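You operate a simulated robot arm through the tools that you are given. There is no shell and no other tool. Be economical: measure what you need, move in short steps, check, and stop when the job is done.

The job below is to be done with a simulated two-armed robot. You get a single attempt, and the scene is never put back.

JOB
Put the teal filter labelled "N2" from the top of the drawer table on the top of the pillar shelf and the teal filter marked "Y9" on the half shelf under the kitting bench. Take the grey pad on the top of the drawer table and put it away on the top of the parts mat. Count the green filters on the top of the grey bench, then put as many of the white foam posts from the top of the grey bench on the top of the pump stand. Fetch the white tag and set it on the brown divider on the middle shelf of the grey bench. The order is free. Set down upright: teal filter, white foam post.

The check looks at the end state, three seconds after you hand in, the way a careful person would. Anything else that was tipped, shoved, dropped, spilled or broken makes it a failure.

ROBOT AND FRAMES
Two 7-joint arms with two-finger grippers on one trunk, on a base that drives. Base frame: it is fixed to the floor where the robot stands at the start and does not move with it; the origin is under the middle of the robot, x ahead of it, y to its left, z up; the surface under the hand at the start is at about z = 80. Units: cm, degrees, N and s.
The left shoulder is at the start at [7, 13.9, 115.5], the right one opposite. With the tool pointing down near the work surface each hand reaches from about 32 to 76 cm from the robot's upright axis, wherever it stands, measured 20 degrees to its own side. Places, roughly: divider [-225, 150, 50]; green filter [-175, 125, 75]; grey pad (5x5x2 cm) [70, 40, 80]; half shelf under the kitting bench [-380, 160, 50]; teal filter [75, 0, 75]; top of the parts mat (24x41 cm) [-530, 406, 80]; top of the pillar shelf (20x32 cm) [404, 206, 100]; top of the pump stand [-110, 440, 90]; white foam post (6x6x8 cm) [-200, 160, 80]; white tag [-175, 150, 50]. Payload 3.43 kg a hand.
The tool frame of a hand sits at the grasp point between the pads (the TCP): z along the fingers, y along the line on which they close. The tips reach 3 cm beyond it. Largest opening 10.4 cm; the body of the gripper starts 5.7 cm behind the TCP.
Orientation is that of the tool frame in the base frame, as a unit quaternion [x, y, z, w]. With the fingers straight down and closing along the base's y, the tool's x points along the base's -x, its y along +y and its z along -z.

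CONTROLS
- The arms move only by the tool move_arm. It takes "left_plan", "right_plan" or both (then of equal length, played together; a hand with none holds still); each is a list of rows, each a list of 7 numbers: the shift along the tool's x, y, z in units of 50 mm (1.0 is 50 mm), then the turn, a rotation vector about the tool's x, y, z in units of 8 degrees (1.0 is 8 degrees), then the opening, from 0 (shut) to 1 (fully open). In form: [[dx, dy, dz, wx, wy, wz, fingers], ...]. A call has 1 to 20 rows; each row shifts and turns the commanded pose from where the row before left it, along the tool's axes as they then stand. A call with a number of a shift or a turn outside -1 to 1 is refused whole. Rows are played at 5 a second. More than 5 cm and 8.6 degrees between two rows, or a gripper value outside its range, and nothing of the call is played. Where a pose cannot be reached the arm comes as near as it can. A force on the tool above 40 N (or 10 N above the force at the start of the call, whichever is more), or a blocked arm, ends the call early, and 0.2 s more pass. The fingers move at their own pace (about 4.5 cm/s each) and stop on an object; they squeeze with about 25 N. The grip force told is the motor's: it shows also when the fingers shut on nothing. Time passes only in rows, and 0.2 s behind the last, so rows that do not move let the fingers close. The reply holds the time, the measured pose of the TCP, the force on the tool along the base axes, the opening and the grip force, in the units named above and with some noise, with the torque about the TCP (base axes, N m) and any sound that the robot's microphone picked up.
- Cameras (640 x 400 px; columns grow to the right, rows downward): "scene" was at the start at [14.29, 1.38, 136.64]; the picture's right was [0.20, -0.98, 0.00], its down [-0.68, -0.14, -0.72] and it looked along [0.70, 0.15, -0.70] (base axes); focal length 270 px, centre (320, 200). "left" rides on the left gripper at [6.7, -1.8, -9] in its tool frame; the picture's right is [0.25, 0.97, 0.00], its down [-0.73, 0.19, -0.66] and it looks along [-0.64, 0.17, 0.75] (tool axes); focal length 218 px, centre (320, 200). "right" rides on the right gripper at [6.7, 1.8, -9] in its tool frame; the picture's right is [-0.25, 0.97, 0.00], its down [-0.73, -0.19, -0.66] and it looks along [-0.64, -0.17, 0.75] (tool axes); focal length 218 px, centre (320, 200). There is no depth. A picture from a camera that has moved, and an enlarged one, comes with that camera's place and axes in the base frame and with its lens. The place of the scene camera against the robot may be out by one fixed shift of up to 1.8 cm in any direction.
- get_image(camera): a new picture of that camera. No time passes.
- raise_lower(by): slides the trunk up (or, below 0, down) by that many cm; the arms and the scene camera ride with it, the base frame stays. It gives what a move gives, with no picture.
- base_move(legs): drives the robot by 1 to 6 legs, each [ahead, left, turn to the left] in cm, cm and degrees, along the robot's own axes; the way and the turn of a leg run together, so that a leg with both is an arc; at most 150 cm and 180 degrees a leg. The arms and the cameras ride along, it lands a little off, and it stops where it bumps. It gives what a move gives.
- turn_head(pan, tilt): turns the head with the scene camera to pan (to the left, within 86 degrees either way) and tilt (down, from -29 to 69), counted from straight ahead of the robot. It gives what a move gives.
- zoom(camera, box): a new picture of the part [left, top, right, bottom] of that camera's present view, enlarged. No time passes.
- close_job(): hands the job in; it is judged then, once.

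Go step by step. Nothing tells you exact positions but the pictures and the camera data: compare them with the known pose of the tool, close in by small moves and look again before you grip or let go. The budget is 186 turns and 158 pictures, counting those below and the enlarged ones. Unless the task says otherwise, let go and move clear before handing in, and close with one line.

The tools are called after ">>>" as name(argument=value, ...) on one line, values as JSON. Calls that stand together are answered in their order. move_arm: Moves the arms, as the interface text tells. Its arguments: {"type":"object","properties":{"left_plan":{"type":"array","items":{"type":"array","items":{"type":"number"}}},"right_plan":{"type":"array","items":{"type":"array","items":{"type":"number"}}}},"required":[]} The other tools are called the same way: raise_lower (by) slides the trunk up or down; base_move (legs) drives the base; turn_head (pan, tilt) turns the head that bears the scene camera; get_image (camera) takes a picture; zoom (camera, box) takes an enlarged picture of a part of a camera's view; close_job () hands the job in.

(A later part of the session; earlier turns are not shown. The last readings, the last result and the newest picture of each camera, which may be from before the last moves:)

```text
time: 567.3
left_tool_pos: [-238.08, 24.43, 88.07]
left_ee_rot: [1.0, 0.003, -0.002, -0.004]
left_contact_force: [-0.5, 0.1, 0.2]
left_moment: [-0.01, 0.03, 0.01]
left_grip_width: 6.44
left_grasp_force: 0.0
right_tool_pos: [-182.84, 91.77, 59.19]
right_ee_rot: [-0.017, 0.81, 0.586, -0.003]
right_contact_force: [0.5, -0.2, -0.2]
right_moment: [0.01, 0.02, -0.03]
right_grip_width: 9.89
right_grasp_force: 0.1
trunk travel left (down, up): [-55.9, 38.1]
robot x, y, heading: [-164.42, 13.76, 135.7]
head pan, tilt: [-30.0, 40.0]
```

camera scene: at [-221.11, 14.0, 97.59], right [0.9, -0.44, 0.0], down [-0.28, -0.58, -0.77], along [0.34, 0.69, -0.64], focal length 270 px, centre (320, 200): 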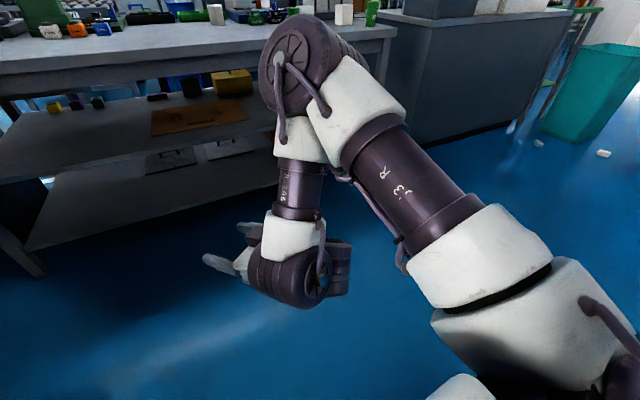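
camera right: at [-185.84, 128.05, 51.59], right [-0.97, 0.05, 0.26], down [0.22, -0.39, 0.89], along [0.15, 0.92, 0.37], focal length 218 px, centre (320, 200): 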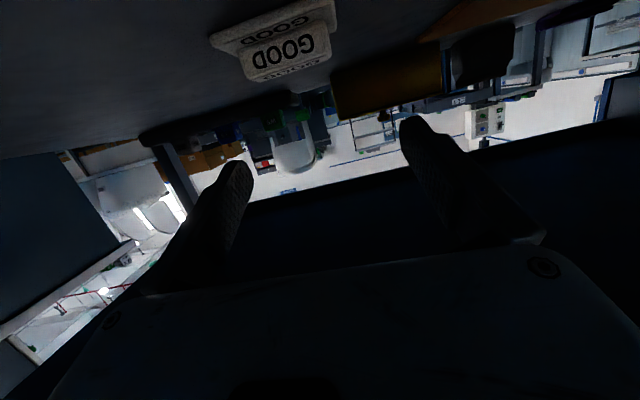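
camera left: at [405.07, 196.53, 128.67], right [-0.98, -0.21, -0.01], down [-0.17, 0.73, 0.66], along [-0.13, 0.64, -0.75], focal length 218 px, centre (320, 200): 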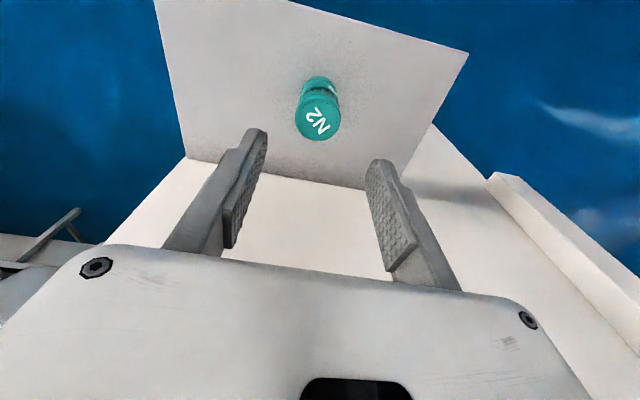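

The first 88° of roll went without limit. Rolling the remaining 92°.

>>> move_arm(right_plan=[[0, 0, 0, 0, 0, 1, 0.95], [0, 0, 0, 0, 0, 1, 0.95], [0, 0, 0, 0, 0, 1, 0.95], [0, 0, 0, 0, 0, 1, 0.95], [0, 0, 0, 0, 0, 1, 0.95], [0, 0, 0, 0, 0, 1, 0.95], [0, 0, 0, 0, 0, 1, 0.95], [0, 0, 0, 0, 0, 1, 0.95], [0, 0, 0, 0, 0, 1, 0.95], [0, 0, 0, 0, 0, 1, 0.95], [0, 0, 0, 0, 0, 1, 0.95], [0, 0, 0, 0, 0, 0.5, 0.95], [0, 0, 0, 0, 0, 0, 0.95]])

>>> get_image(camera="right")

```text
time: 570.1
left_tool_pos: [-238.06, 24.45, 88.18]
left_ee_rot: [1.0, 0.003, -0.001, -0.004]
left_contact_force: [-0.5, -0.2, 1.1]
left_moment: [-0.02, 0.0, 0.02]
left_grip_width: 6.45
left_grasp_force: 0.0
right_tool_pos: [-182.86, 91.81, 59.06]
right_ee_rot: [0.569, 0.575, 0.405, -0.425]
right_contact_force: [0.9, -0.1, 0.8]
right_moment: [0.01, 0.02, 0.02]
right_grip_width: 9.88
right_grasp_force: 0.1
trunk travel left (down, up): [-55.9, 38.1]
robot x, y, heading: [-164.24, 13.46, 135.5]
head pan, tilt: [-30.0, 40.0]
```

```text
23 pictures are left
camera right: at [-180.88, 85.47, 68.31], right [0.96, -0.06, -0.26], down [-0.18, -0.86, -0.48], along [-0.19, 0.51, -0.84], focal length 218 px, centre (320, 200)
```

right: 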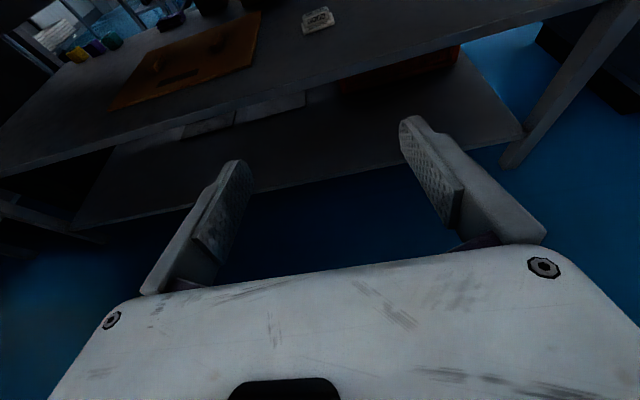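

The hand is now camera-up. I'll move back in toward the tag.

>>> base_move(legs=[[26.8, -27, 0]])

>>> raise_lower(by=-3)

>>> get_image(camera="right")

```text
time: 572.5
left_tool_pos: [-238.75, 61.05, 88.14]
left_ee_rot: [1.0, 0.006, -0.002, -0.004]
left_contact_force: [-0.1, 0.9, -0.1]
left_moment: [0.02, 0.01, 0.0]
left_grip_width: 6.44
left_grasp_force: 0.2
right_tool_pos: [-184.03, 128.8, 59.03]
right_ee_rot: [0.569, 0.578, 0.404, -0.424]
right_contact_force: [0.4, 1.0, -0.4]
right_moment: [0.02, 0.03, 0.01]
right_grip_width: 9.88
right_grasp_force: 0.1
trunk travel left (down, up): [-55.9, 38.1]
robot x, y, heading: [-165.4, 50.73, 135.9]
head pan, tilt: [-30.0, 40.0]
```

```text
time: 573.2
left_tool_pos: [-238.76, 61.04, 85.2]
left_ee_rot: [1.0, 0.006, -0.003, -0.005]
left_contact_force: [0.2, 0.5, -0.2]
left_moment: [-0.01, 0.0, -0.01]
left_grip_width: 6.43
left_grasp_force: 0.1
right_tool_pos: [-184.02, 128.69, 56.13]
right_ee_rot: [0.569, 0.577, 0.405, -0.424]
right_contact_force: [-0.7, -0.5, 0.2]
right_moment: [0.03, -0.05, 0.0]
right_grip_width: 9.88
right_grasp_force: 0.0
trunk travel left (down, up): [-52.9, 41.1]
robot x, y, heading: [-165.16, 51.07, 136.0]
head pan, tilt: [-30.0, 40.0]
```

```text
22 pictures are left
camera right: at [-181.88, 122.4, 65.35], right [0.97, -0.05, -0.26], down [-0.18, -0.86, -0.48], along [-0.19, 0.51, -0.84], focal length 218 px, centre (320, 200)
```

right: 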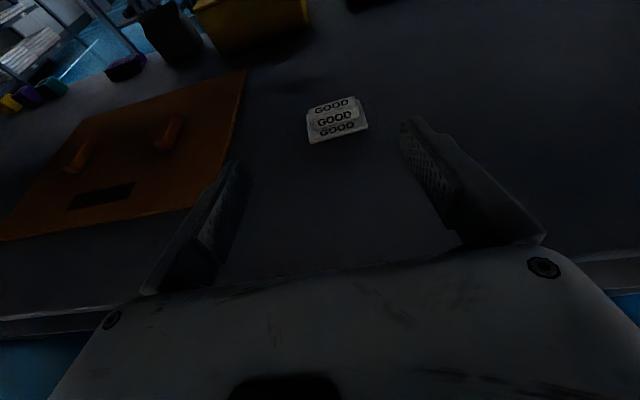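

The tag is at (-183.1, 141.6). Moving the fingers over it and lowering.

>>> base_move(legs=[[7.0, -8.6, 0]])

>>> raise_lower(by=-4.3)

>>> raise_lower(by=-0.5)

>>> get_image(camera="right")

```text
time: 574.4
left_tool_pos: [-237.82, 72.0, 85.14]
left_ee_rot: [1.0, 0.006, -0.002, -0.003]
left_contact_force: [-0.6, 0.6, -0.9]
left_moment: [-0.06, 0.02, 0.03]
left_grip_width: 6.46
left_grasp_force: 0.0
right_tool_pos: [-183.03, 139.85, 56.17]
right_ee_rot: [0.568, 0.577, 0.404, -0.425]
right_contact_force: [-0.3, -0.6, -0.7]
right_moment: [-0.01, 0.01, 0.02]
right_grip_width: 9.88
right_grasp_force: 0.0
trunk travel left (down, up): [-52.9, 41.1]
robot x, y, heading: [-164.32, 61.45, 136.1]
head pan, tilt: [-30.0, 40.0]
```

```text
time: 575.3
left_tool_pos: [-237.84, 71.86, 80.85]
left_ee_rot: [1.0, 0.007, -0.002, -0.004]
left_contact_force: [0.9, 0.9, -0.9]
left_moment: [0.0, -0.01, 0.04]
left_grip_width: 6.46
left_grasp_force: 0.0
right_tool_pos: [-182.97, 139.63, 51.86]
right_ee_rot: [0.568, 0.577, 0.404, -0.425]
right_contact_force: [-0.5, 0.6, -0.5]
right_moment: [-0.03, -0.01, -0.02]
right_grip_width: 9.88
right_grasp_force: 0.0
trunk travel left (down, up): [-48.6, 45.4]
robot x, y, heading: [-164.16, 61.67, 136.0]
head pan, tilt: [-30.0, 40.0]
```

```text
time: 575.8
left_tool_pos: [-237.75, 71.96, 80.36]
left_ee_rot: [1.0, 0.006, -0.002, -0.004]
left_contact_force: [0.8, -0.1, 0.3]
left_moment: [0.0, -0.02, -0.02]
left_grip_width: 6.44
left_grasp_force: 0.0
right_tool_pos: [-183.1, 139.67, 51.31]
right_ee_rot: [0.568, 0.577, 0.404, -0.424]
right_contact_force: [-0.4, 0.2, 0.2]
right_moment: [-0.03, -0.04, 0.0]
right_grip_width: 9.87
right_grasp_force: 0.0
trunk travel left (down, up): [-48.1, 45.9]
robot x, y, heading: [-164.32, 61.7, 136.1]
head pan, tilt: [-30.0, 40.0]
```

```text
21 pictures are left
camera right: at [-181.01, 133.38, 60.52], right [0.97, -0.05, -0.26], down [-0.18, -0.86, -0.48], along [-0.19, 0.51, -0.84], focal length 218 px, centre (320, 200)
```

right: 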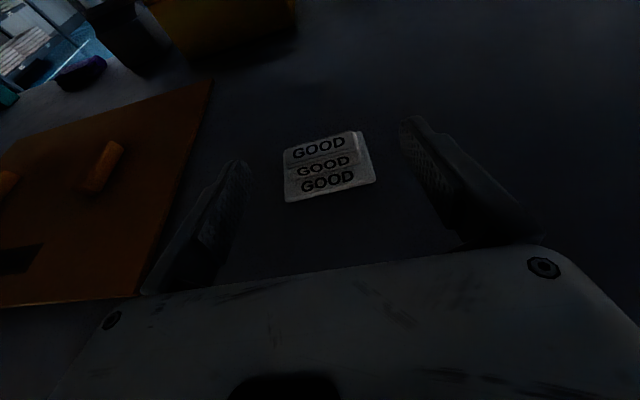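

The tag lies between the fingers. Lowering gently until the tips are at shelf level.

>>> raise_lower(by=-0.4)

>>> raise_lower(by=-0.3)

```text
time: 576.3
left_tool_pos: [-237.79, 71.94, 79.92]
left_ee_rot: [1.0, 0.006, -0.001, -0.005]
left_contact_force: [0.4, 0.9, -0.1]
left_moment: [-0.02, 0.01, 0.02]
left_grip_width: 6.44
left_grasp_force: 0.2
right_tool_pos: [-183.09, 139.69, 50.94]
right_ee_rot: [0.569, 0.577, 0.405, -0.424]
right_contact_force: [0.2, -0.1, 0.4]
right_moment: [0.03, 0.01, -0.03]
right_grip_width: 9.9
right_grasp_force: 0.0
trunk travel left (down, up): [-47.7, 46.3]
robot x, y, heading: [-164.49, 61.9, 136.1]
head pan, tilt: [-30.0, 40.0]
```

```text
time: 576.9
left_tool_pos: [-237.79, 72.07, 79.67]
left_ee_rot: [1.0, 0.006, -0.002, -0.004]
left_contact_force: [-0.8, -1.2, -0.5]
left_moment: [0.0, 0.02, -0.04]
left_grip_width: 6.45
left_grasp_force: 0.0
right_tool_pos: [-183.1, 139.74, 50.61]
right_ee_rot: [0.568, 0.577, 0.405, -0.426]
right_contact_force: [-0.4, 0.0, -0.4]
right_moment: [-0.05, 0.0, 0.02]
right_grip_width: 9.9
right_grasp_force: 0.0
trunk travel left (down, up): [-47.4, 46.6]
robot x, y, heading: [-164.4, 61.61, 136.0]
head pan, tilt: [-30.0, 40.0]
```

>>> move_arm(right_plan=[[0, 0, 0, 0, 0, 0, 0.6], [0, 0, 0, 0, 0, 0, 0.4], [0, 0, 0, 0, 0, 0, 0.4], [0, 0, 0, 0, 0, 0, 0.4], [0, 0, 0, 0, 0, 0, 0.4], [0, 0, 0, 0, 0, 0, 0.4]])

>>> get_image(camera="right")

```text
time: 578.3
left_tool_pos: [-237.75, 71.96, 79.65]
left_ee_rot: [1.0, 0.006, -0.002, -0.004]
left_contact_force: [0.1, -0.3, -0.7]
left_moment: [0.03, -0.04, 0.0]
left_grip_width: 6.45
left_grasp_force: 0.1
right_tool_pos: [-183.14, 139.64, 50.65]
right_ee_rot: [0.568, 0.578, 0.404, -0.425]
right_contact_force: [-0.1, 0.0, -0.7]
right_moment: [-0.01, 0.0, 0.05]
right_grip_width: 4.15
right_grasp_force: 0.2
trunk travel left (down, up): [-47.4, 46.6]
robot x, y, heading: [-164.08, 61.79, 135.8]
head pan, tilt: [-30.0, 40.0]
```

```text
20 pictures are left
camera right: at [-181.01, 133.38, 59.81], right [0.97, -0.05, -0.26], down [-0.18, -0.86, -0.48], along [-0.19, 0.51, -0.84], focal length 218 px, centre (320, 200)
```

right: 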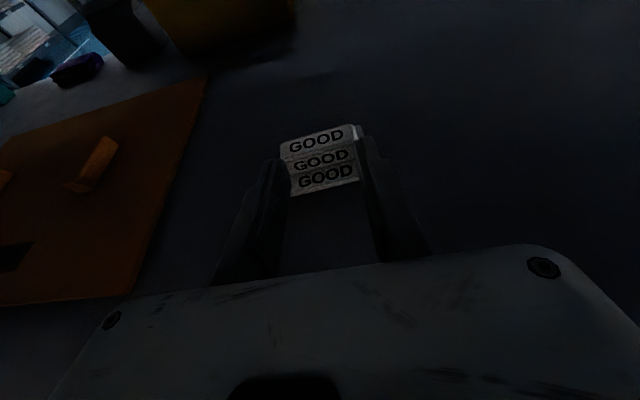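

The fingers closed above the tag, so the shelf is lower still. I'll reopen and keep lowering to contact.

>>> move_arm(right_plan=[[0, 0, 0, 0, 0, 0, 0.95], [0, 0, 0, 0, 0, 0, 0.95], [0, 0, 0, 0, 0, 0, 0.95], [0, 0, 0, 0, 0, 0, 0.95]])

>>> raise_lower(by=-0.5)

>>> raise_lower(by=-0.4)

>>> raise_lower(by=-0.3)

```text
time: 579.3
left_tool_pos: [-237.8, 71.98, 79.69]
left_ee_rot: [1.0, 0.006, -0.001, -0.005]
left_contact_force: [0.4, -0.4, -0.1]
left_moment: [-0.03, -0.02, -0.03]
left_grip_width: 6.43
left_grasp_force: 0.1
right_tool_pos: [-183.03, 139.7, 50.67]
right_ee_rot: [0.569, 0.578, 0.404, -0.424]
right_contact_force: [0.5, -0.2, 0.4]
right_moment: [0.01, 0.0, 0.03]
right_grip_width: 9.89
right_grasp_force: 0.0
trunk travel left (down, up): [-47.4, 46.6]
robot x, y, heading: [-164.55, 61.82, 136.0]
head pan, tilt: [-30.0, 40.0]
```

```text
time: 579.8
left_tool_pos: [-237.8, 71.92, 79.15]
left_ee_rot: [1.0, 0.005, -0.002, -0.005]
left_contact_force: [-0.6, -0.4, -0.3]
left_moment: [-0.02, -0.03, 0.02]
left_grip_width: 6.45
left_grasp_force: 0.0
right_tool_pos: [-182.96, 139.77, 50.06]
right_ee_rot: [0.568, 0.577, 0.404, -0.425]
right_contact_force: [-0.1, -0.2, -0.1]
right_moment: [0.01, -0.02, 0.02]
right_grip_width: 9.88
right_grasp_force: 0.2
trunk travel left (down, up): [-46.9, 47.1]
robot x, y, heading: [-164.67, 61.52, 136.3]
head pan, tilt: [-30.0, 40.0]
```

```text
time: 580.3
left_tool_pos: [-237.75, 71.9, 78.78]
left_ee_rot: [1.0, 0.006, -0.002, -0.004]
left_contact_force: [-0.8, -0.1, -0.3]
left_moment: [-0.03, 0.0, -0.01]
left_grip_width: 6.45
left_grasp_force: 0.0
right_tool_pos: [-182.97, 139.64, 49.7]
right_ee_rot: [0.569, 0.577, 0.405, -0.425]
right_contact_force: [0.1, 0.0, 0.2]
right_moment: [-0.01, 0.0, 0.0]
right_grip_width: 9.85
right_grasp_force: 0.1
trunk travel left (down, up): [-46.5, 47.5]
robot x, y, heading: [-164.42, 61.76, 135.8]
head pan, tilt: [-30.0, 40.0]
```

```text
time: 580.9
left_tool_pos: [-237.82, 71.95, 78.4]
left_ee_rot: [1.0, 0.006, -0.002, -0.005]
left_contact_force: [-0.2, 0.1, 0.1]
left_moment: [0.01, -0.02, -0.02]
left_grip_width: 6.45
left_grasp_force: 0.1
right_tool_pos: [-183.16, 139.64, 49.42]
right_ee_rot: [0.568, 0.577, 0.405, -0.425]
right_contact_force: [-0.1, 0.4, -0.7]
right_moment: [-0.02, 0.01, 0.03]
right_grip_width: 9.88
right_grasp_force: 0.1
trunk travel left (down, up): [-46.2, 47.8]
robot x, y, heading: [-164.55, 61.74, 135.8]
head pan, tilt: [-30.0, 40.0]
```

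>>> raise_lower(by=-0.4)

>>> raise_lower(by=-0.4)

>>> raise_lower(by=-0.3)

```text
time: 581.4
left_tool_pos: [-237.79, 71.79, 78.08]
left_ee_rot: [1.0, 0.006, -0.001, -0.004]
left_contact_force: [0.4, 0.3, -0.4]
left_moment: [-0.04, 0.02, 0.02]
left_grip_width: 6.47
left_grasp_force: 0.0
right_tool_pos: [-183.01, 139.78, 49.06]
right_ee_rot: [0.568, 0.577, 0.405, -0.425]
right_contact_force: [0.3, -0.4, -1.1]
right_moment: [-0.03, -0.02, -0.03]
right_grip_width: 9.87
right_grasp_force: 0.0
trunk travel left (down, up): [-45.8, 48.2]
robot x, y, heading: [-164.55, 61.62, 136.1]
head pan, tilt: [-30.0, 40.0]
```

```text
time: 581.9
left_tool_pos: [-237.67, 72.0, 77.67]
left_ee_rot: [1.0, 0.007, -0.002, -0.004]
left_contact_force: [0.1, 0.7, -0.3]
left_moment: [0.02, 0.02, 0.02]
left_grip_width: 6.45
left_grasp_force: 0.1
right_tool_pos: [-182.89, 139.79, 48.65]
right_ee_rot: [0.568, 0.577, 0.405, -0.425]
right_contact_force: [-0.6, 0.9, -0.5]
right_moment: [-0.05, 0.04, -0.01]
right_grip_width: 9.9
right_grasp_force: 0.0
trunk travel left (down, up): [-45.4, 48.6]
robot x, y, heading: [-164.32, 61.78, 136.0]
head pan, tilt: [-30.0, 40.0]
```

```text
time: 582.4
left_tool_pos: [-237.77, 72.0, 77.39]
left_ee_rot: [1.0, 0.006, -0.002, -0.004]
left_contact_force: [-0.2, -0.2, -0.7]
left_moment: [-0.01, 0.01, 0.01]
left_grip_width: 6.43
left_grasp_force: 0.1
right_tool_pos: [-183.13, 139.73, 48.34]
right_ee_rot: [0.568, 0.577, 0.404, -0.425]
right_contact_force: [0.5, -0.1, 0.1]
right_moment: [0.02, 0.01, -0.03]
right_grip_width: 9.84
right_grasp_force: 0.1
trunk travel left (down, up): [-45.1, 48.9]
robot x, y, heading: [-164.46, 61.82, 135.8]
head pan, tilt: [-30.0, 40.0]
```

>>> raise_lower(by=-0.4)

>>> raise_lower(by=-0.4)

>>> get_image(camera="right")

```text
time: 583.0
left_tool_pos: [-237.77, 71.78, 77.08]
left_ee_rot: [1.0, 0.006, -0.001, -0.006]
left_contact_force: [0.0, 0.4, 0.0]
left_moment: [0.01, 0.02, 0.03]
left_grip_width: 6.44
left_grasp_force: 0.0
right_tool_pos: [-183.0, 139.79, 48.29]
right_ee_rot: [0.568, 0.575, 0.406, -0.427]
right_contact_force: [1.3, -2.6, 14.3]
right_moment: [0.47, -0.73, -0.32]
right_grip_width: 9.77
right_grasp_force: 0.2
trunk travel left (down, up): [-44.7, 49.3]
robot x, y, heading: [-164.15, 61.58, 136.3]
head pan, tilt: [-30.0, 40.0]
```

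```text
time: 583.5
left_tool_pos: [-237.75, 71.59, 76.75]
left_ee_rot: [1.0, 0.006, -0.003, -0.007]
left_contact_force: [0.1, -0.4, -0.2]
left_moment: [0.0, 0.03, 0.0]
left_grip_width: 6.45
left_grasp_force: 0.1
right_tool_pos: [-183.11, 139.64, 48.37]
right_ee_rot: [0.568, 0.573, 0.406, -0.429]
right_contact_force: [3.2, -0.8, 38.1]
right_moment: [-2.82, -0.81, 0.23]
right_grip_width: 9.82
right_grasp_force: 0.0
trunk travel left (down, up): [-44.3, 49.7]
robot x, y, heading: [-164.42, 61.49, 135.7]
head pan, tilt: [-30.0, 40.0]
```

```text
19 pictures are left
camera right: at [-180.92, 133.3, 57.43], right [0.96, -0.05, -0.26], down [-0.18, -0.85, -0.49], along [-0.2, 0.52, -0.83], focal length 218 px, centre (320, 200)
```

right: 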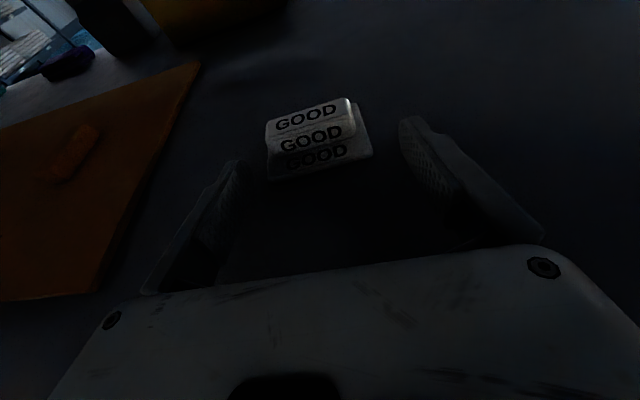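

Shelf contact is at TCP z≈48.3, and the tag's centre is about 2 cm farther than the tips. I'll rise 1 cm, move in 2.5 cm, then settle and close.

>>> raise_lower(by=1.1)

>>> base_move(legs=[[2.1, -1.5, 0]])

>>> move_arm(right_plan=[[0, 0, 0, 0, 0, 0, 0.6], [0, 0, 0, 0, 0, 0, 0.4], [0, 0, 0, 0, 0, 0, 0.35], [0, 0, 0, 0, 0, 0, 0.35], [0, 0, 0, 0, 0, 0, 0.35], [0, 0, 0, 0, 0, 0, 0.35]])

```text
time: 584.1
left_tool_pos: [-237.91, 71.94, 77.57]
left_ee_rot: [1.0, 0.007, -0.002, -0.004]
left_contact_force: [0.1, 0.2, -0.1]
left_moment: [0.02, 0.01, -0.01]
left_grip_width: 6.43
left_grasp_force: 0.1
right_tool_pos: [-183.19, 139.46, 48.35]
right_ee_rot: [0.567, 0.58, 0.403, -0.424]
right_contact_force: [1.4, -1.2, 3.5]
right_moment: [0.06, -0.1, -0.05]
right_grip_width: 9.91
right_grasp_force: 0.4
trunk travel left (down, up): [-45.4, 48.6]
robot x, y, heading: [-164.26, 61.91, 136.0]
head pan, tilt: [-30.0, 40.0]
```

```text
time: 584.9
left_tool_pos: [-238.27, 74.52, 77.53]
left_ee_rot: [1.0, 0.007, -0.002, -0.003]
left_contact_force: [0.0, 0.9, -0.9]
left_moment: [-0.02, 0.0, -0.03]
left_grip_width: 6.47
left_grasp_force: 0.2
right_tool_pos: [-183.66, 142.29, 48.6]
right_ee_rot: [0.568, 0.578, 0.404, -0.425]
right_contact_force: [-0.6, 0.8, -0.4]
right_moment: [-0.02, 0.02, -0.04]
right_grip_width: 9.89
right_grasp_force: 0.0
trunk travel left (down, up): [-45.4, 48.6]
robot x, y, heading: [-165.17, 64.42, 135.8]
head pan, tilt: [-30.0, 40.0]
```

```text
time: 586.3
left_tool_pos: [-238.25, 74.41, 77.65]
left_ee_rot: [1.0, 0.006, -0.002, -0.005]
left_contact_force: [0.1, -0.4, 0.2]
left_moment: [0.04, -0.01, 0.01]
left_grip_width: 6.44
left_grasp_force: 0.0
right_tool_pos: [-183.5, 142.26, 48.59]
right_ee_rot: [0.569, 0.578, 0.404, -0.424]
right_contact_force: [-0.4, -0.1, 1.1]
right_moment: [0.06, 0.02, 0.02]
right_grip_width: 7.28
right_grasp_force: 25.2
trunk travel left (down, up): [-45.4, 48.6]
robot x, y, heading: [-164.79, 64.1, 136.1]
head pan, tilt: [-30.0, 40.0]
```

Gripped the tag at 7.3 cm, its plate width. Lifting 5 cm and checking.

>>> raise_lower(by=5)

>>> get_image(camera="right")

```text
time: 587.2
left_tool_pos: [-238.21, 74.47, 82.67]
left_ee_rot: [1.0, 0.006, -0.002, -0.004]
left_contact_force: [0.0, 0.4, 0.2]
left_moment: [-0.03, 0.01, -0.01]
left_grip_width: 6.43
left_grasp_force: 0.1
right_tool_pos: [-183.76, 142.18, 53.5]
right_ee_rot: [0.568, 0.578, 0.403, -0.424]
right_contact_force: [0.9, -0.5, -0.9]
right_moment: [-0.03, -0.03, -0.02]
right_grip_width: 7.29
right_grasp_force: 25.3
trunk travel left (down, up): [-50.4, 43.6]
robot x, y, heading: [-164.88, 64.35, 135.6]
head pan, tilt: [-30.0, 40.0]
```

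```text
18 pictures are left
camera right: at [-181.57, 135.89, 62.75], right [0.97, -0.05, -0.25], down [-0.17, -0.86, -0.48], along [-0.19, 0.51, -0.84], focal length 218 px, centre (320, 200)
```

right: 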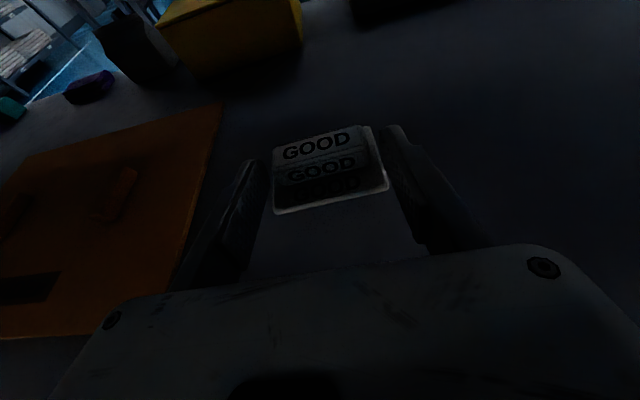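

The tag is held level. The free strip on the divider right of its handle is centred near (-203, 141.6); I'll move there.

>>> base_move(legs=[[11.9, 15.4, 0]])

>>> get_image(camera="right")

```text
time: 588.8
left_tool_pos: [-257.76, 71.34, 82.56]
left_ee_rot: [1.0, 0.007, -0.002, -0.005]
left_contact_force: [0.1, 0.3, -0.5]
left_moment: [0.0, -0.02, 0.01]
left_grip_width: 6.44
left_grasp_force: 0.1
right_tool_pos: [-203.15, 139.1, 53.53]
right_ee_rot: [0.568, 0.579, 0.403, -0.424]
right_contact_force: [-0.5, -0.5, 0.0]
right_moment: [0.01, 0.01, -0.05]
right_grip_width: 7.27
right_grasp_force: 24.8
trunk travel left (down, up): [-50.4, 43.6]
robot x, y, heading: [-184.51, 60.87, 136.0]
head pan, tilt: [-30.0, 40.0]
```

```text
17 pictures are left
camera right: at [-201.04, 132.81, 62.77], right [0.97, -0.05, -0.25], down [-0.17, -0.86, -0.48], along [-0.19, 0.51, -0.84], focal length 218 px, centre (320, 200)
```

right: 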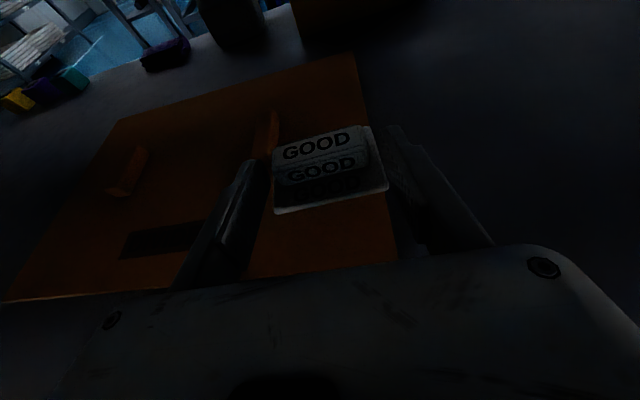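

>>> raise_lower(by=-3.2)

>>> raise_lower(by=-0.4)

>>> raise_lower(by=-0.3)

```text
time: 589.6
left_tool_pos: [-257.6, 71.25, 79.6]
left_ee_rot: [1.0, 0.008, -0.002, -0.005]
left_contact_force: [-1.1, -0.8, -0.5]
left_moment: [0.03, 0.04, -0.02]
left_grip_width: 6.44
left_grasp_force: 0.1
right_tool_pos: [-203.06, 139.04, 50.36]
right_ee_rot: [0.568, 0.578, 0.404, -0.425]
right_contact_force: [0.4, -0.1, 0.0]
right_moment: [-0.03, 0.02, 0.01]
right_grip_width: 7.27
right_grasp_force: 25.1
trunk travel left (down, up): [-47.2, 46.8]
robot x, y, heading: [-183.82, 61.37, 135.9]
head pan, tilt: [-30.0, 40.0]
```

```text
time: 590.1
left_tool_pos: [-257.67, 71.34, 79.03]
left_ee_rot: [1.0, 0.007, -0.002, -0.004]
left_contact_force: [-0.6, -0.9, 0.1]
left_moment: [-0.03, 0.01, -0.01]
left_grip_width: 6.47
left_grasp_force: 0.0
right_tool_pos: [-203.05, 139.25, 49.97]
right_ee_rot: [0.568, 0.579, 0.403, -0.425]
right_contact_force: [1.1, 0.7, -0.1]
right_moment: [-0.01, 0.01, -0.01]
right_grip_width: 7.26
right_grasp_force: 25.5
trunk travel left (down, up): [-46.8, 47.2]
robot x, y, heading: [-183.93, 61.53, 136.2]
head pan, tilt: [-30.0, 40.0]
```

```text
time: 590.6
left_tool_pos: [-257.7, 71.32, 78.76]
left_ee_rot: [1.0, 0.007, -0.001, -0.004]
left_contact_force: [0.2, -0.3, -0.1]
left_moment: [0.0, -0.02, 0.0]
left_grip_width: 6.46
left_grasp_force: 0.0
right_tool_pos: [-203.06, 139.18, 49.76]
right_ee_rot: [0.567, 0.578, 0.404, -0.425]
right_contact_force: [-0.6, -0.3, 0.1]
right_moment: [0.0, -0.04, 0.0]
right_grip_width: 7.27
right_grasp_force: 24.8
trunk travel left (down, up): [-46.5, 47.5]
robot x, y, heading: [-183.88, 61.4, 136.0]
head pan, tilt: [-30.0, 40.0]
```

>>> raise_lower(by=-0.3)

>>> raise_lower(by=-0.3)

```text
time: 591.1
left_tool_pos: [-257.67, 71.23, 78.56]
left_ee_rot: [1.0, 0.007, -0.002, -0.005]
left_contact_force: [-0.3, 0.3, 0.8]
left_moment: [0.01, -0.01, 0.01]
left_grip_width: 6.46
left_grasp_force: 0.1
right_tool_pos: [-203.04, 139.21, 49.43]
right_ee_rot: [0.568, 0.578, 0.404, -0.425]
right_contact_force: [-0.5, 0.8, -0.2]
right_moment: [-0.01, 0.04, -0.01]
right_grip_width: 7.27
right_grasp_force: 25.1
trunk travel left (down, up): [-46.2, 47.8]
robot x, y, heading: [-184.16, 61.46, 136.4]
head pan, tilt: [-30.0, 40.0]
```

```text
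time: 591.7
left_tool_pos: [-257.65, 71.15, 78.11]
left_ee_rot: [1.0, 0.007, -0.002, -0.005]
left_contact_force: [0.5, -0.4, 0.7]
left_moment: [0.02, -0.03, 0.02]
left_grip_width: 6.46
left_grasp_force: 0.0
right_tool_pos: [-203.07, 139.24, 49.27]
right_ee_rot: [0.568, 0.576, 0.405, -0.426]
right_contact_force: [-0.1, 0.8, 7.3]
right_moment: [0.12, -0.12, -0.01]
right_grip_width: 7.26
right_grasp_force: 25.0
trunk travel left (down, up): [-45.9, 48.1]
robot x, y, heading: [-184.06, 61.51, 135.8]
head pan, tilt: [-30.0, 40.0]
```

Contact. Opening a little, rising, and checking.

>>> move_arm(right_plan=[[0, 0, 0, 0, 0, 0, 0.78], [0, 0, 0, 0, 0, 0, 0.8], [0, 0, 0, 0, 0, 0, 0.8]])

>>> raise_lower(by=5)

>>> base_move(legs=[[-9, 9, 0]])

>>> get_image(camera="right")

```text
time: 592.5
left_tool_pos: [-257.66, 71.34, 78.26]
left_ee_rot: [1.0, 0.008, -0.002, -0.004]
left_contact_force: [0.0, -0.8, 0.5]
left_moment: [0.03, -0.01, 0.01]
left_grip_width: 6.45
left_grasp_force: 0.0
right_tool_pos: [-203.0, 139.16, 49.07]
right_ee_rot: [0.567, 0.579, 0.403, -0.425]
right_contact_force: [0.4, 0.2, 0.0]
right_moment: [0.03, 0.02, -0.02]
right_grip_width: 8.3
right_grasp_force: 0.2
trunk travel left (down, up): [-45.9, 48.1]
robot x, y, heading: [-184.8, 61.22, 136.1]
head pan, tilt: [-30.0, 40.0]
```

```text
time: 593.4
left_tool_pos: [-257.66, 71.43, 83.0]
left_ee_rot: [1.0, 0.007, -0.001, -0.004]
left_contact_force: [-0.6, 0.3, -0.2]
left_moment: [0.02, 0.0, -0.01]
left_grip_width: 6.45
left_grasp_force: 0.1
right_tool_pos: [-203.16, 139.17, 54.06]
right_ee_rot: [0.567, 0.579, 0.403, -0.425]
right_contact_force: [-0.6, -0.1, -0.6]
right_moment: [-0.02, 0.0, 0.03]
right_grip_width: 8.32
right_grasp_force: 0.0
trunk travel left (down, up): [-50.9, 43.1]
robot x, y, heading: [-184.26, 61.14, 136.1]
head pan, tilt: [-30.0, 40.0]
```

```text
time: 594.6
left_tool_pos: [-257.37, 58.84, 83.22]
left_ee_rot: [1.0, 0.007, -0.002, -0.005]
left_contact_force: [-0.9, 0.7, 0.9]
left_moment: [0.01, 0.0, 0.03]
left_grip_width: 6.46
left_grasp_force: 0.1
right_tool_pos: [-202.59, 126.64, 54.06]
right_ee_rot: [0.568, 0.578, 0.404, -0.425]
right_contact_force: [-0.4, -0.1, 0.2]
right_moment: [-0.02, 0.01, 0.0]
right_grip_width: 8.32
right_grasp_force: 0.0
trunk travel left (down, up): [-50.9, 43.1]
robot x, y, heading: [-183.51, 48.85, 135.9]
head pan, tilt: [-30.0, 40.0]
```

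```text
16 pictures are left
camera right: at [-200.64, 120.32, 63.34], right [0.97, -0.05, -0.26], down [-0.17, -0.86, -0.48], along [-0.19, 0.51, -0.84], focal length 218 px, centre (320, 200)
```

right: 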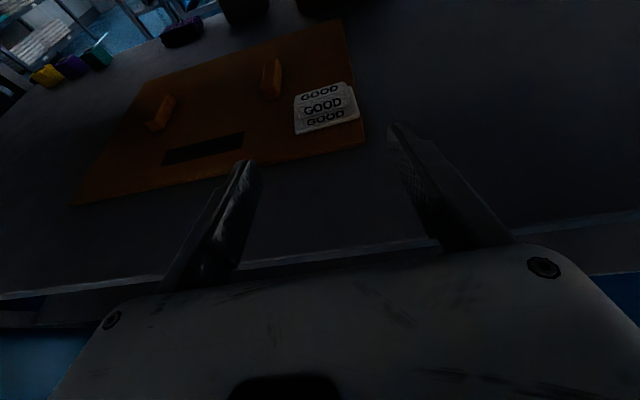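

The tag sits fully on the brown divider. Now the posts: I'll back off and bring the right hand back to vertical so that each hand can take one post from above.

>>> base_move(legs=[[-24, 24, 0]])

>>> move_arm(right_plan=[[0, 0, 0, 0, 0, -1, 0.8], [0, 0, 0, 0, 0, -1, 0.8], [0, 0, 0, 0, 0, -1, 0.8], [0, 0, 0, 0, 0, -1, 0.8], [0, 0, 0, 0, 0, -1, 0.8], [0, 0, 0, 0, 0, -1, 0.8], [0, 0, 0, 0, 0, -1, 0.8], [0, 0, 0, 0, 0, -1, 0.8], [0, 0, 0, 0, 0, -1, 0.8], [0, 0, 0, 0, 0, -1, 0.8], [0, 0, 0, 0, 0, -1, 0.8], [0, 0, 0, 0, 0, -1, 0.8], [0, 0, 0, 0, 0, -1, 0.8], [0, 0, 0, 0, 0, -1, 0.8], [0, 0, 0, 0, 0, -1, 0.8], [0, 0, 0, 0, 0, -1, 0.8], [0, 0, 0, 0, 0, -1, 0.8], [0, 0, 0, 0, 0, -1, 0.8], [0, 0, 0, 0, 0, -1, 0.8], [0, 0, 0, 0, 0, -1, 0.8]])

>>> move_arm(right_plan=[[0, 0, -0.6, 0, 0, -1, 0.8], [0, 0, -0.6, 0, 0, -1, 0.8], [0, 0, -0.6, 0, 0, -0.5, 0.8], [0, 0, -0.6, 0, 1, 0, 0.8], [0, 0, -0.4, 0, 1, 0, 0.8], [0, 0, 0, 0, 1, 0, 0.8], [0, 0, 0, 0, 1, 0, 0.8], [0, 0, 0, 0, 1, 0, 0.8], [0, 0, 0, 0, 1, 0, 0.8], [0, 0, 0, 0, 1, 0, 0.8], [0, 0, 0, 0, 1, 0, 0.8], [0, 0, 0, 0, 1, 0, 0.8]])

>>> raise_lower(by=36)

```text
time: 596.9
left_tool_pos: [-257.25, 24.73, 83.19]
left_ee_rot: [1.0, 0.007, -0.001, -0.004]
left_contact_force: [0.2, -0.4, -0.2]
left_moment: [0.0, -0.01, 0.0]
left_grip_width: 6.43
left_grasp_force: 0.1
right_tool_pos: [-202.75, 92.59, 54.16]
right_ee_rot: [0.567, 0.578, 0.405, -0.426]
right_contact_force: [-1.2, 0.0, 1.1]
right_moment: [-0.05, 0.0, -0.02]
right_grip_width: 8.32
right_grasp_force: 0.0
trunk travel left (down, up): [-50.9, 43.1]
robot x, y, heading: [-183.91, 14.36, 136.1]
head pan, tilt: [-30.0, 40.0]
```

```text
time: 601.1
left_tool_pos: [-257.32, 24.75, 83.29]
left_ee_rot: [1.0, 0.007, -0.003, -0.004]
left_contact_force: [0.4, -0.2, -0.6]
left_moment: [-0.01, 0.03, -0.03]
left_grip_width: 6.44
left_grasp_force: 0.0
right_tool_pos: [-202.67, 92.41, 54.11]
right_ee_rot: [-0.471, 0.659, 0.488, 0.324]
right_contact_force: [-0.6, -1.1, 0.5]
right_moment: [0.02, 0.04, -0.01]
right_grip_width: 8.32
right_grasp_force: 0.0
trunk travel left (down, up): [-50.9, 43.1]
robot x, y, heading: [-183.99, 14.65, 136.1]
head pan, tilt: [-30.0, 40.0]
```

```text
time: 603.7
left_tool_pos: [-257.41, 24.71, 83.15]
left_ee_rot: [1.0, 0.007, -0.002, -0.004]
left_contact_force: [-0.5, 0.2, -0.4]
left_moment: [0.0, -0.01, 0.0]
left_grip_width: 6.44
left_grasp_force: 0.0
right_tool_pos: [-203.29, 76.28, 59.12]
right_ee_rot: [0.715, -0.699, -0.004, 0.007]
right_contact_force: [-0.2, -0.2, 0.2]
right_moment: [-0.03, -0.01, 0.01]
right_grip_width: 8.34
right_grasp_force: 0.0
right hand out of reach, approached as far as the arm can: row 11, 12
trunk travel left (down, up): [-50.9, 43.1]
robot x, y, heading: [-184.1, 14.34, 136.2]
head pan, tilt: [-30.0, 40.0]
```

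```text
time: 607.2
left_tool_pos: [-257.44, 24.83, 119.14]
left_ee_rot: [1.0, 0.008, -0.002, -0.004]
left_contact_force: [-0.3, 0.7, 0.4]
left_moment: [-0.01, 0.02, 0.0]
left_grip_width: 6.44
left_grasp_force: 0.0
right_tool_pos: [-203.3, 76.36, 95.0]
right_ee_rot: [0.714, -0.7, -0.005, 0.006]
right_contact_force: [0.6, 0.2, 0.1]
right_moment: [-0.02, -0.01, -0.01]
right_grip_width: 8.33
right_grasp_force: 0.0
trunk travel left (down, up): [-86.9, 7.1]
robot x, y, heading: [-184.09, 14.65, 135.9]
head pan, tilt: [-30.0, 40.0]
```

Both hands are vertical again. I'll bring the right hand over the post near (-166, 143) and look.

>>> base_move(legs=[[10, -38, 0], [9.9, -36, 0]])

>>> get_image(camera="right")

```text
time: 611.6
left_tool_pos: [-220.95, 91.22, 119.11]
left_ee_rot: [1.0, 0.012, -0.002, -0.006]
left_contact_force: [0.5, -0.7, -0.1]
left_moment: [0.0, -0.01, 0.0]
left_grip_width: 6.46
left_grasp_force: 0.1
right_tool_pos: [-167.23, 143.29, 95.23]
right_ee_rot: [0.718, -0.696, -0.006, 0.006]
right_contact_force: [-0.1, 0.3, 0.3]
right_moment: [0.01, -0.05, -0.01]
right_grip_width: 8.32
right_grasp_force: 0.0
trunk travel left (down, up): [-86.9, 7.1]
robot x, y, heading: [-147.37, 81.69, 136.6]
head pan, tilt: [-30.0, 40.0]
```

```text
15 pictures are left
camera right: at [-168.65, 136.58, 104.2], right [-0.97, 0.22, 0.01], down [0.18, 0.73, 0.65], along [0.14, 0.64, -0.76], focal length 218 px, centre (320, 200)
```

right: 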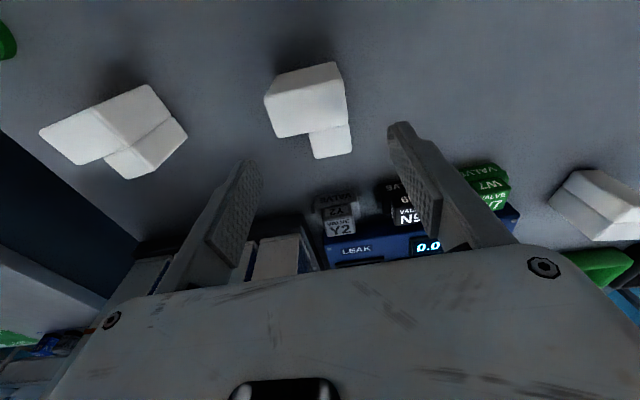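

Post B is square to the axes and centred under the hand. Lowering and gripping it.

>>> raise_lower(by=-10.4)

>>> move_arm(right_plan=[[0, 0, 0, 0, 0, 0, 0.6], [0, 0, 0, 0, 0, 0, 0.45], [0, 0, 0, 0, 0, 0, 0.4], [0, 0, 0, 0, 0, 0, 0.4], [0, 0, 0, 0, 0, 0, 0.4]])

>>> raise_lower(by=16)

>>> get_image(camera="right")

```text
time: 613.0
left_tool_pos: [-220.79, 91.53, 108.87]
left_ee_rot: [1.0, 0.011, -0.002, -0.004]
left_contact_force: [0.7, 0.2, -0.3]
left_moment: [0.01, 0.0, 0.0]
left_grip_width: 6.45
left_grasp_force: 0.1
right_tool_pos: [-167.11, 143.53, 84.63]
right_ee_rot: [0.717, -0.697, -0.005, 0.006]
right_contact_force: [1.1, 0.4, -1.0]
right_moment: [0.01, -0.05, 0.01]
right_grip_width: 8.33
right_grasp_force: 0.1
trunk travel left (down, up): [-76.5, 17.5]
robot x, y, heading: [-147.47, 81.73, 136.7]
head pan, tilt: [-30.0, 40.0]
```

```text
time: 614.2
left_tool_pos: [-220.74, 91.44, 108.76]
left_ee_rot: [1.0, 0.012, -0.001, -0.004]
left_contact_force: [0.1, -0.2, -0.1]
left_moment: [0.02, -0.01, 0.0]
left_grip_width: 6.45
left_grasp_force: 0.0
right_tool_pos: [-167.11, 143.36, 84.77]
right_ee_rot: [0.717, -0.697, -0.005, 0.006]
right_contact_force: [-0.2, 0.4, -0.2]
right_moment: [-0.03, -0.03, -0.01]
right_grip_width: 5.87
right_grasp_force: 24.9
trunk travel left (down, up): [-76.5, 17.5]
robot x, y, heading: [-147.11, 82.26, 136.3]
head pan, tilt: [-30.0, 40.0]
```

```text
time: 616.0
left_tool_pos: [-220.73, 91.26, 124.71]
left_ee_rot: [1.0, 0.011, -0.001, -0.004]
left_contact_force: [0.6, 0.0, 0.4]
left_moment: [-0.01, 0.01, 0.0]
left_grip_width: 6.45
left_grasp_force: 0.0
right_tool_pos: [-167.07, 143.45, 100.54]
right_ee_rot: [0.717, -0.697, -0.005, 0.006]
right_contact_force: [1.1, -0.4, -1.0]
right_moment: [-0.01, -0.03, 0.03]
right_grip_width: 5.87
right_grasp_force: 25.6
trunk travel left (down, up): [-92.5, 1.5]
robot x, y, heading: [-147.38, 82.02, 136.4]
head pan, tilt: [-30.0, 40.0]
```

```text
14 pictures are left
camera right: at [-168.57, 136.73, 109.72], right [-0.97, 0.22, 0.02], down [0.18, 0.74, 0.65], along [0.14, 0.64, -0.76], focal length 218 px, centre (320, 200)
```

right: 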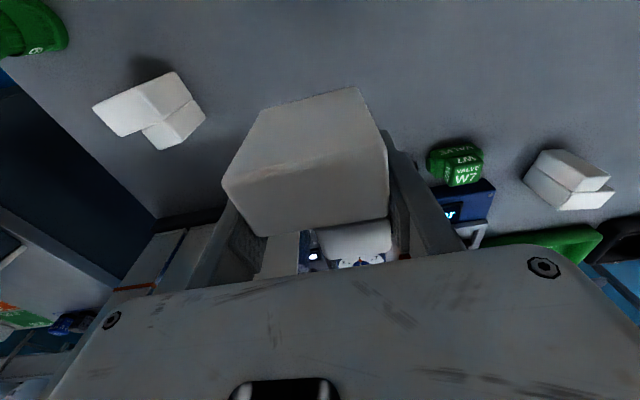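

Post B is held. Now I'll turn to heading 46° so the left hand can take post A near (-148.7, 141.3).

>>> base_move(legs=[[-17.2, 18.1, 0], [0, 0, -90.4], [0.2, 15.6, 0]])

>>> move_arm(left_plan=[[0, 0, 0, 0, 0, 0, 0.82], [0, 0, 0, 0, 0, 0, 0.82]])

>>> raise_lower(by=-26)

>>> get_image(camera="left")

```text
time: 622.8
left_tool_pos: [-142.35, 141.87, 124.88]
left_ee_rot: [-0.686, 0.728, -0.001, 0.004]
left_contact_force: [0.6, -0.1, -0.2]
left_moment: [0.0, 0.02, 0.02]
left_grip_width: 6.44
left_grasp_force: 0.1
right_tool_pos: [-94.82, 84.17, 100.51]
right_ee_rot: [0.026, 1.0, 0.008, -0.002]
right_contact_force: [-0.2, -0.3, -0.4]
right_moment: [0.04, 0.02, -0.01]
right_grip_width: 5.88
right_grasp_force: 25.0
trunk travel left (down, up): [-92.5, 1.5]
robot x, y, heading: [-157.85, 69.35, 41.8]
head pan, tilt: [-30.0, 40.0]
```

```text
time: 623.4
left_tool_pos: [-142.46, 141.88, 124.83]
left_ee_rot: [-0.687, 0.727, -0.001, 0.004]
left_contact_force: [-0.1, -0.1, 0.0]
left_moment: [0.04, 0.02, -0.01]
left_grip_width: 8.52
left_grasp_force: 0.0
right_tool_pos: [-94.98, 84.23, 100.69]
right_ee_rot: [0.026, 1.0, 0.008, 0.0]
right_contact_force: [0.8, -0.1, -0.2]
right_moment: [-0.02, 0.02, -0.01]
right_grip_width: 5.84
right_grasp_force: 25.4
trunk travel left (down, up): [-92.5, 1.5]
robot x, y, heading: [-157.72, 69.22, 42.1]
head pan, tilt: [-30.0, 40.0]
```

```text
time: 626.1
left_tool_pos: [-142.6, 142.07, 98.87]
left_ee_rot: [-0.687, 0.727, -0.002, 0.004]
left_contact_force: [0.6, -0.3, 0.2]
left_moment: [0.01, 0.01, 0.02]
left_grip_width: 8.53
left_grasp_force: 0.0
right_tool_pos: [-95.01, 84.38, 74.76]
right_ee_rot: [0.025, 1.0, 0.008, 0.0]
right_contact_force: [-0.1, 0.4, 0.2]
right_moment: [0.0, -0.02, 0.03]
right_grip_width: 5.86
right_grasp_force: 24.5
trunk travel left (down, up): [-66.5, 27.5]
robot x, y, heading: [-158.01, 69.53, 42.0]
head pan, tilt: [-30.0, 40.0]
```

```text
13 pictures are left
camera left: at [-141.27, 135.13, 107.81], right [-0.98, -0.2, -0.01], down [-0.15, 0.74, 0.66], along [-0.12, 0.65, -0.75], focal length 218 px, centre (320, 200)
```

left: 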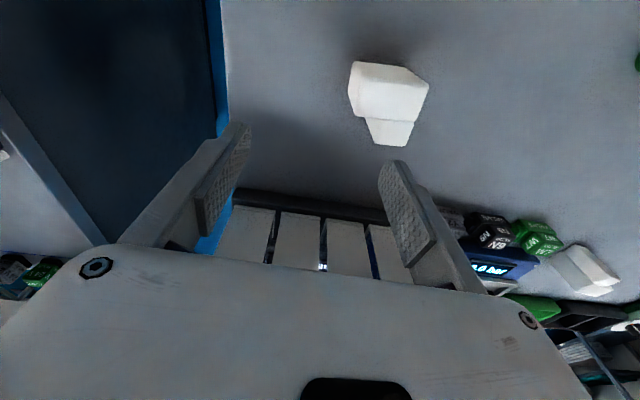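

Post A is at (-148.7, 141.3), turned about 6°. I'll turn the robot 9° to square the gripper to it and centre above it.

>>> base_move(legs=[[0, 0, 9.3], [1.9, -5.9, 0]])

>>> raise_lower(by=-5)

>>> get_image(camera="left")

```text
time: 627.7
left_tool_pos: [-149.11, 141.59, 98.68]
left_ee_rot: [0.743, -0.669, 0.002, -0.004]
left_contact_force: [-0.2, -0.1, 0.6]
left_moment: [0.0, -0.01, -0.01]
left_grip_width: 8.53
left_grasp_force: 0.2
right_tool_pos: [-92.79, 92.5, 74.81]
right_ee_rot: [-0.056, 0.998, 0.007, -0.001]
right_contact_force: [-0.2, 0.4, -0.6]
right_moment: [-0.03, 0.01, 0.02]
right_grip_width: 5.88
right_grasp_force: 24.5
trunk travel left (down, up): [-66.5, 27.5]
robot x, y, heading: [-152.19, 67.55, 51.2]
head pan, tilt: [-30.0, 40.0]
```

```text
time: 628.6
left_tool_pos: [-149.09, 141.55, 93.68]
left_ee_rot: [0.744, -0.669, 0.002, -0.005]
left_contact_force: [0.0, 0.3, 0.1]
left_moment: [0.03, -0.04, 0.0]
left_grip_width: 8.54
left_grasp_force: 0.0
right_tool_pos: [-92.77, 92.45, 69.72]
right_ee_rot: [-0.057, 0.998, 0.008, 0.0]
right_contact_force: [0.2, -0.3, -0.7]
right_moment: [0.01, -0.02, 0.0]
right_grip_width: 5.85
right_grasp_force: 24.7
trunk travel left (down, up): [-61.5, 32.5]
robot x, y, heading: [-152.43, 67.27, 51.0]
head pan, tilt: [-30.0, 40.0]
```

```text
12 pictures are left
camera left: at [-146.63, 134.93, 102.81], right [-0.94, -0.35, -0.01], down [-0.27, 0.7, 0.66], along [-0.23, 0.62, -0.75], focal length 218 px, centre (320, 200)
```

left: 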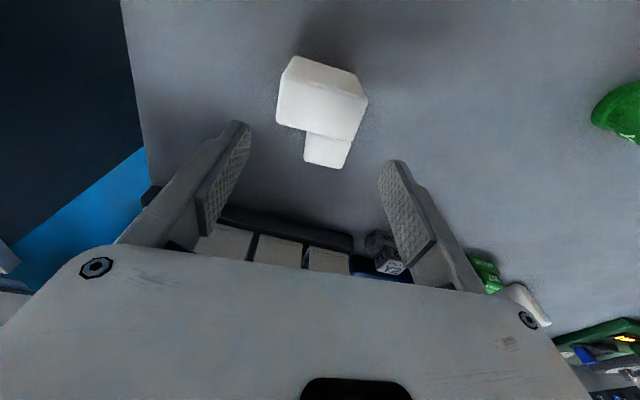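

Centred. Lowering, gripping and lifting post A.

>>> raise_lower(by=-8.9)

>>> move_arm(left_plan=[[0, 0, 0, 0, 0, 0, 0.6], [0, 0, 0, 0, 0, 0, 0.45], [0, 0, 0, 0, 0, 0, 0.4], [0, 0, 0, 0, 0, 0, 0.4], [0, 0, 0, 0, 0, 0, 0.4]])

>>> raise_lower(by=40)

>>> get_image(camera="left")

```text
time: 629.9
left_tool_pos: [-149.11, 141.56, 84.86]
left_ee_rot: [0.744, -0.668, 0.001, -0.005]
left_contact_force: [0.5, -1.1, 0.7]
left_moment: [0.02, 0.01, -0.01]
left_grip_width: 8.54
left_grasp_force: 0.0
right_tool_pos: [-92.71, 92.39, 60.88]
right_ee_rot: [-0.057, 0.998, 0.009, -0.002]
right_contact_force: [0.2, -0.6, 0.1]
right_moment: [0.03, -0.03, 0.0]
right_grip_width: 5.84
right_grasp_force: 25.2
trunk travel left (down, up): [-52.6, 41.4]
robot x, y, heading: [-152.69, 67.44, 51.0]
head pan, tilt: [-30.0, 40.0]
```

```text
time: 631.1
left_tool_pos: [-148.91, 141.42, 84.94]
left_ee_rot: [0.744, -0.669, 0.002, -0.004]
left_contact_force: [0.0, 0.3, 0.8]
left_moment: [0.02, -0.03, -0.01]
left_grip_width: 5.88
left_grasp_force: 25.0
right_tool_pos: [-92.67, 92.37, 60.9]
right_ee_rot: [-0.057, 0.998, 0.008, -0.002]
right_contact_force: [0.3, 0.0, 0.6]
right_moment: [0.05, -0.03, -0.03]
right_grip_width: 5.89
right_grasp_force: 25.0
trunk travel left (down, up): [-52.6, 41.4]
robot x, y, heading: [-152.47, 67.24, 51.3]
head pan, tilt: [-30.0, 40.0]
```

```text
time: 634.9
left_tool_pos: [-148.93, 141.53, 124.9]
left_ee_rot: [0.743, -0.669, 0.002, -0.004]
left_contact_force: [-0.1, -0.1, 0.7]
left_moment: [0.0, 0.03, -0.03]
left_grip_width: 5.86
left_grasp_force: 24.9
right_tool_pos: [-92.65, 92.42, 100.82]
right_ee_rot: [-0.057, 0.998, 0.007, -0.002]
right_contact_force: [0.6, -0.3, -0.4]
right_moment: [0.01, -0.01, 0.0]
right_grip_width: 5.86
right_grasp_force: 25.1
trunk travel left (down, up): [-92.6, 1.4]
robot x, y, heading: [-152.66, 67.78, 51.3]
head pan, tilt: [-30.0, 40.0]
```

```text
11 pictures are left
camera left: at [-146.56, 134.95, 133.88], right [-0.94, -0.35, -0.01], down [-0.27, 0.7, 0.66], along [-0.23, 0.62, -0.75], focal length 218 px, centre (320, 200)
```

left: 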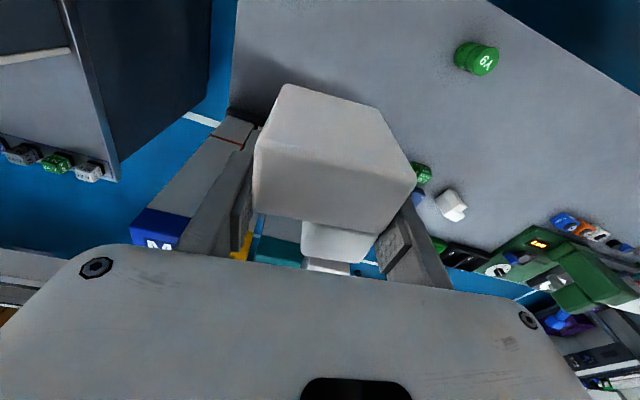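

Both posts are held. The pump stand lies north of the conveyors, so I'll drive round again: south of the rack, then north and along the aisle.

>>> base_move(legs=[[-46.8, -37.5, 0], [0, 0, 38.7], [-135, 0, 0], [-135, 0, 0]])

```text
time: 653.0
left_tool_pos: [-201.63, -204.05, 124.73]
left_ee_rot: [0.911, -0.412, 0.0, -0.004]
left_contact_force: [-0.3, 0.1, -0.3]
left_moment: [-0.01, -0.01, 0.0]
left_grip_width: 5.88
left_grasp_force: 25.2
right_tool_pos: [-127.2, -211.63, 100.7]
right_ee_rot: [-0.356, 0.934, 0.007, -0.003]
right_contact_force: [0.4, 0.9, 0.3]
right_moment: [0.04, 0.0, -0.03]
right_grip_width: 5.9
right_grasp_force: 25.4
trunk travel left (down, up): [-92.6, 1.4]
robot x, y, heading: [-161.68, -266.74, 86.6]
head pan, tilt: [-30.0, 40.0]
```

>>> base_move(legs=[[0, 0, 3.4], [0, -120, 0], [0, -120, 0], [0, -120, 0]])

```text
time: 671.1
left_tool_pos: [154.82, -198.45, 124.84]
left_ee_rot: [0.935, -0.354, -0.001, -0.005]
left_contact_force: [-0.1, -0.5, -0.1]
left_moment: [0.02, 0.0, 0.0]
left_grip_width: 5.85
left_grasp_force: 25.5
right_tool_pos: [229.58, -196.89, 100.73]
right_ee_rot: [-0.413, 0.911, 0.007, -0.004]
right_contact_force: [-0.5, 0.6, 0.3]
right_moment: [-0.01, 0.01, -0.02]
right_grip_width: 5.87
right_grasp_force: 25.2
trunk travel left (down, up): [-92.6, 1.4]
robot x, y, heading: [202.36, -255.41, 93.6]
head pan, tilt: [-30.0, 40.0]
```

>>> base_move(legs=[[0, 12, -3.6], [128, 0, 0], [128, 0, 0], [128, 0, 0], [118, 0, 0]])

```text
time: 696.2
left_tool_pos: [148.07, 310.75, 124.95]
left_ee_rot: [0.921, -0.389, -0.001, -0.005]
left_contact_force: [0.3, -0.1, 1.1]
left_moment: [-0.01, -0.01, -0.02]
left_grip_width: 5.87
left_grasp_force: 24.9
right_tool_pos: [222.68, 306.91, 100.91]
right_ee_rot: [-0.38, 0.925, 0.008, -0.002]
right_contact_force: [-0.3, -0.8, -0.4]
right_moment: [0.0, 0.02, 0.0]
right_grip_width: 5.88
right_grasp_force: 25.2
trunk travel left (down, up): [-92.6, 1.4]
robot x, y, heading: [191.34, 250.61, 89.2]
head pan, tilt: [-30.0, 40.0]
```

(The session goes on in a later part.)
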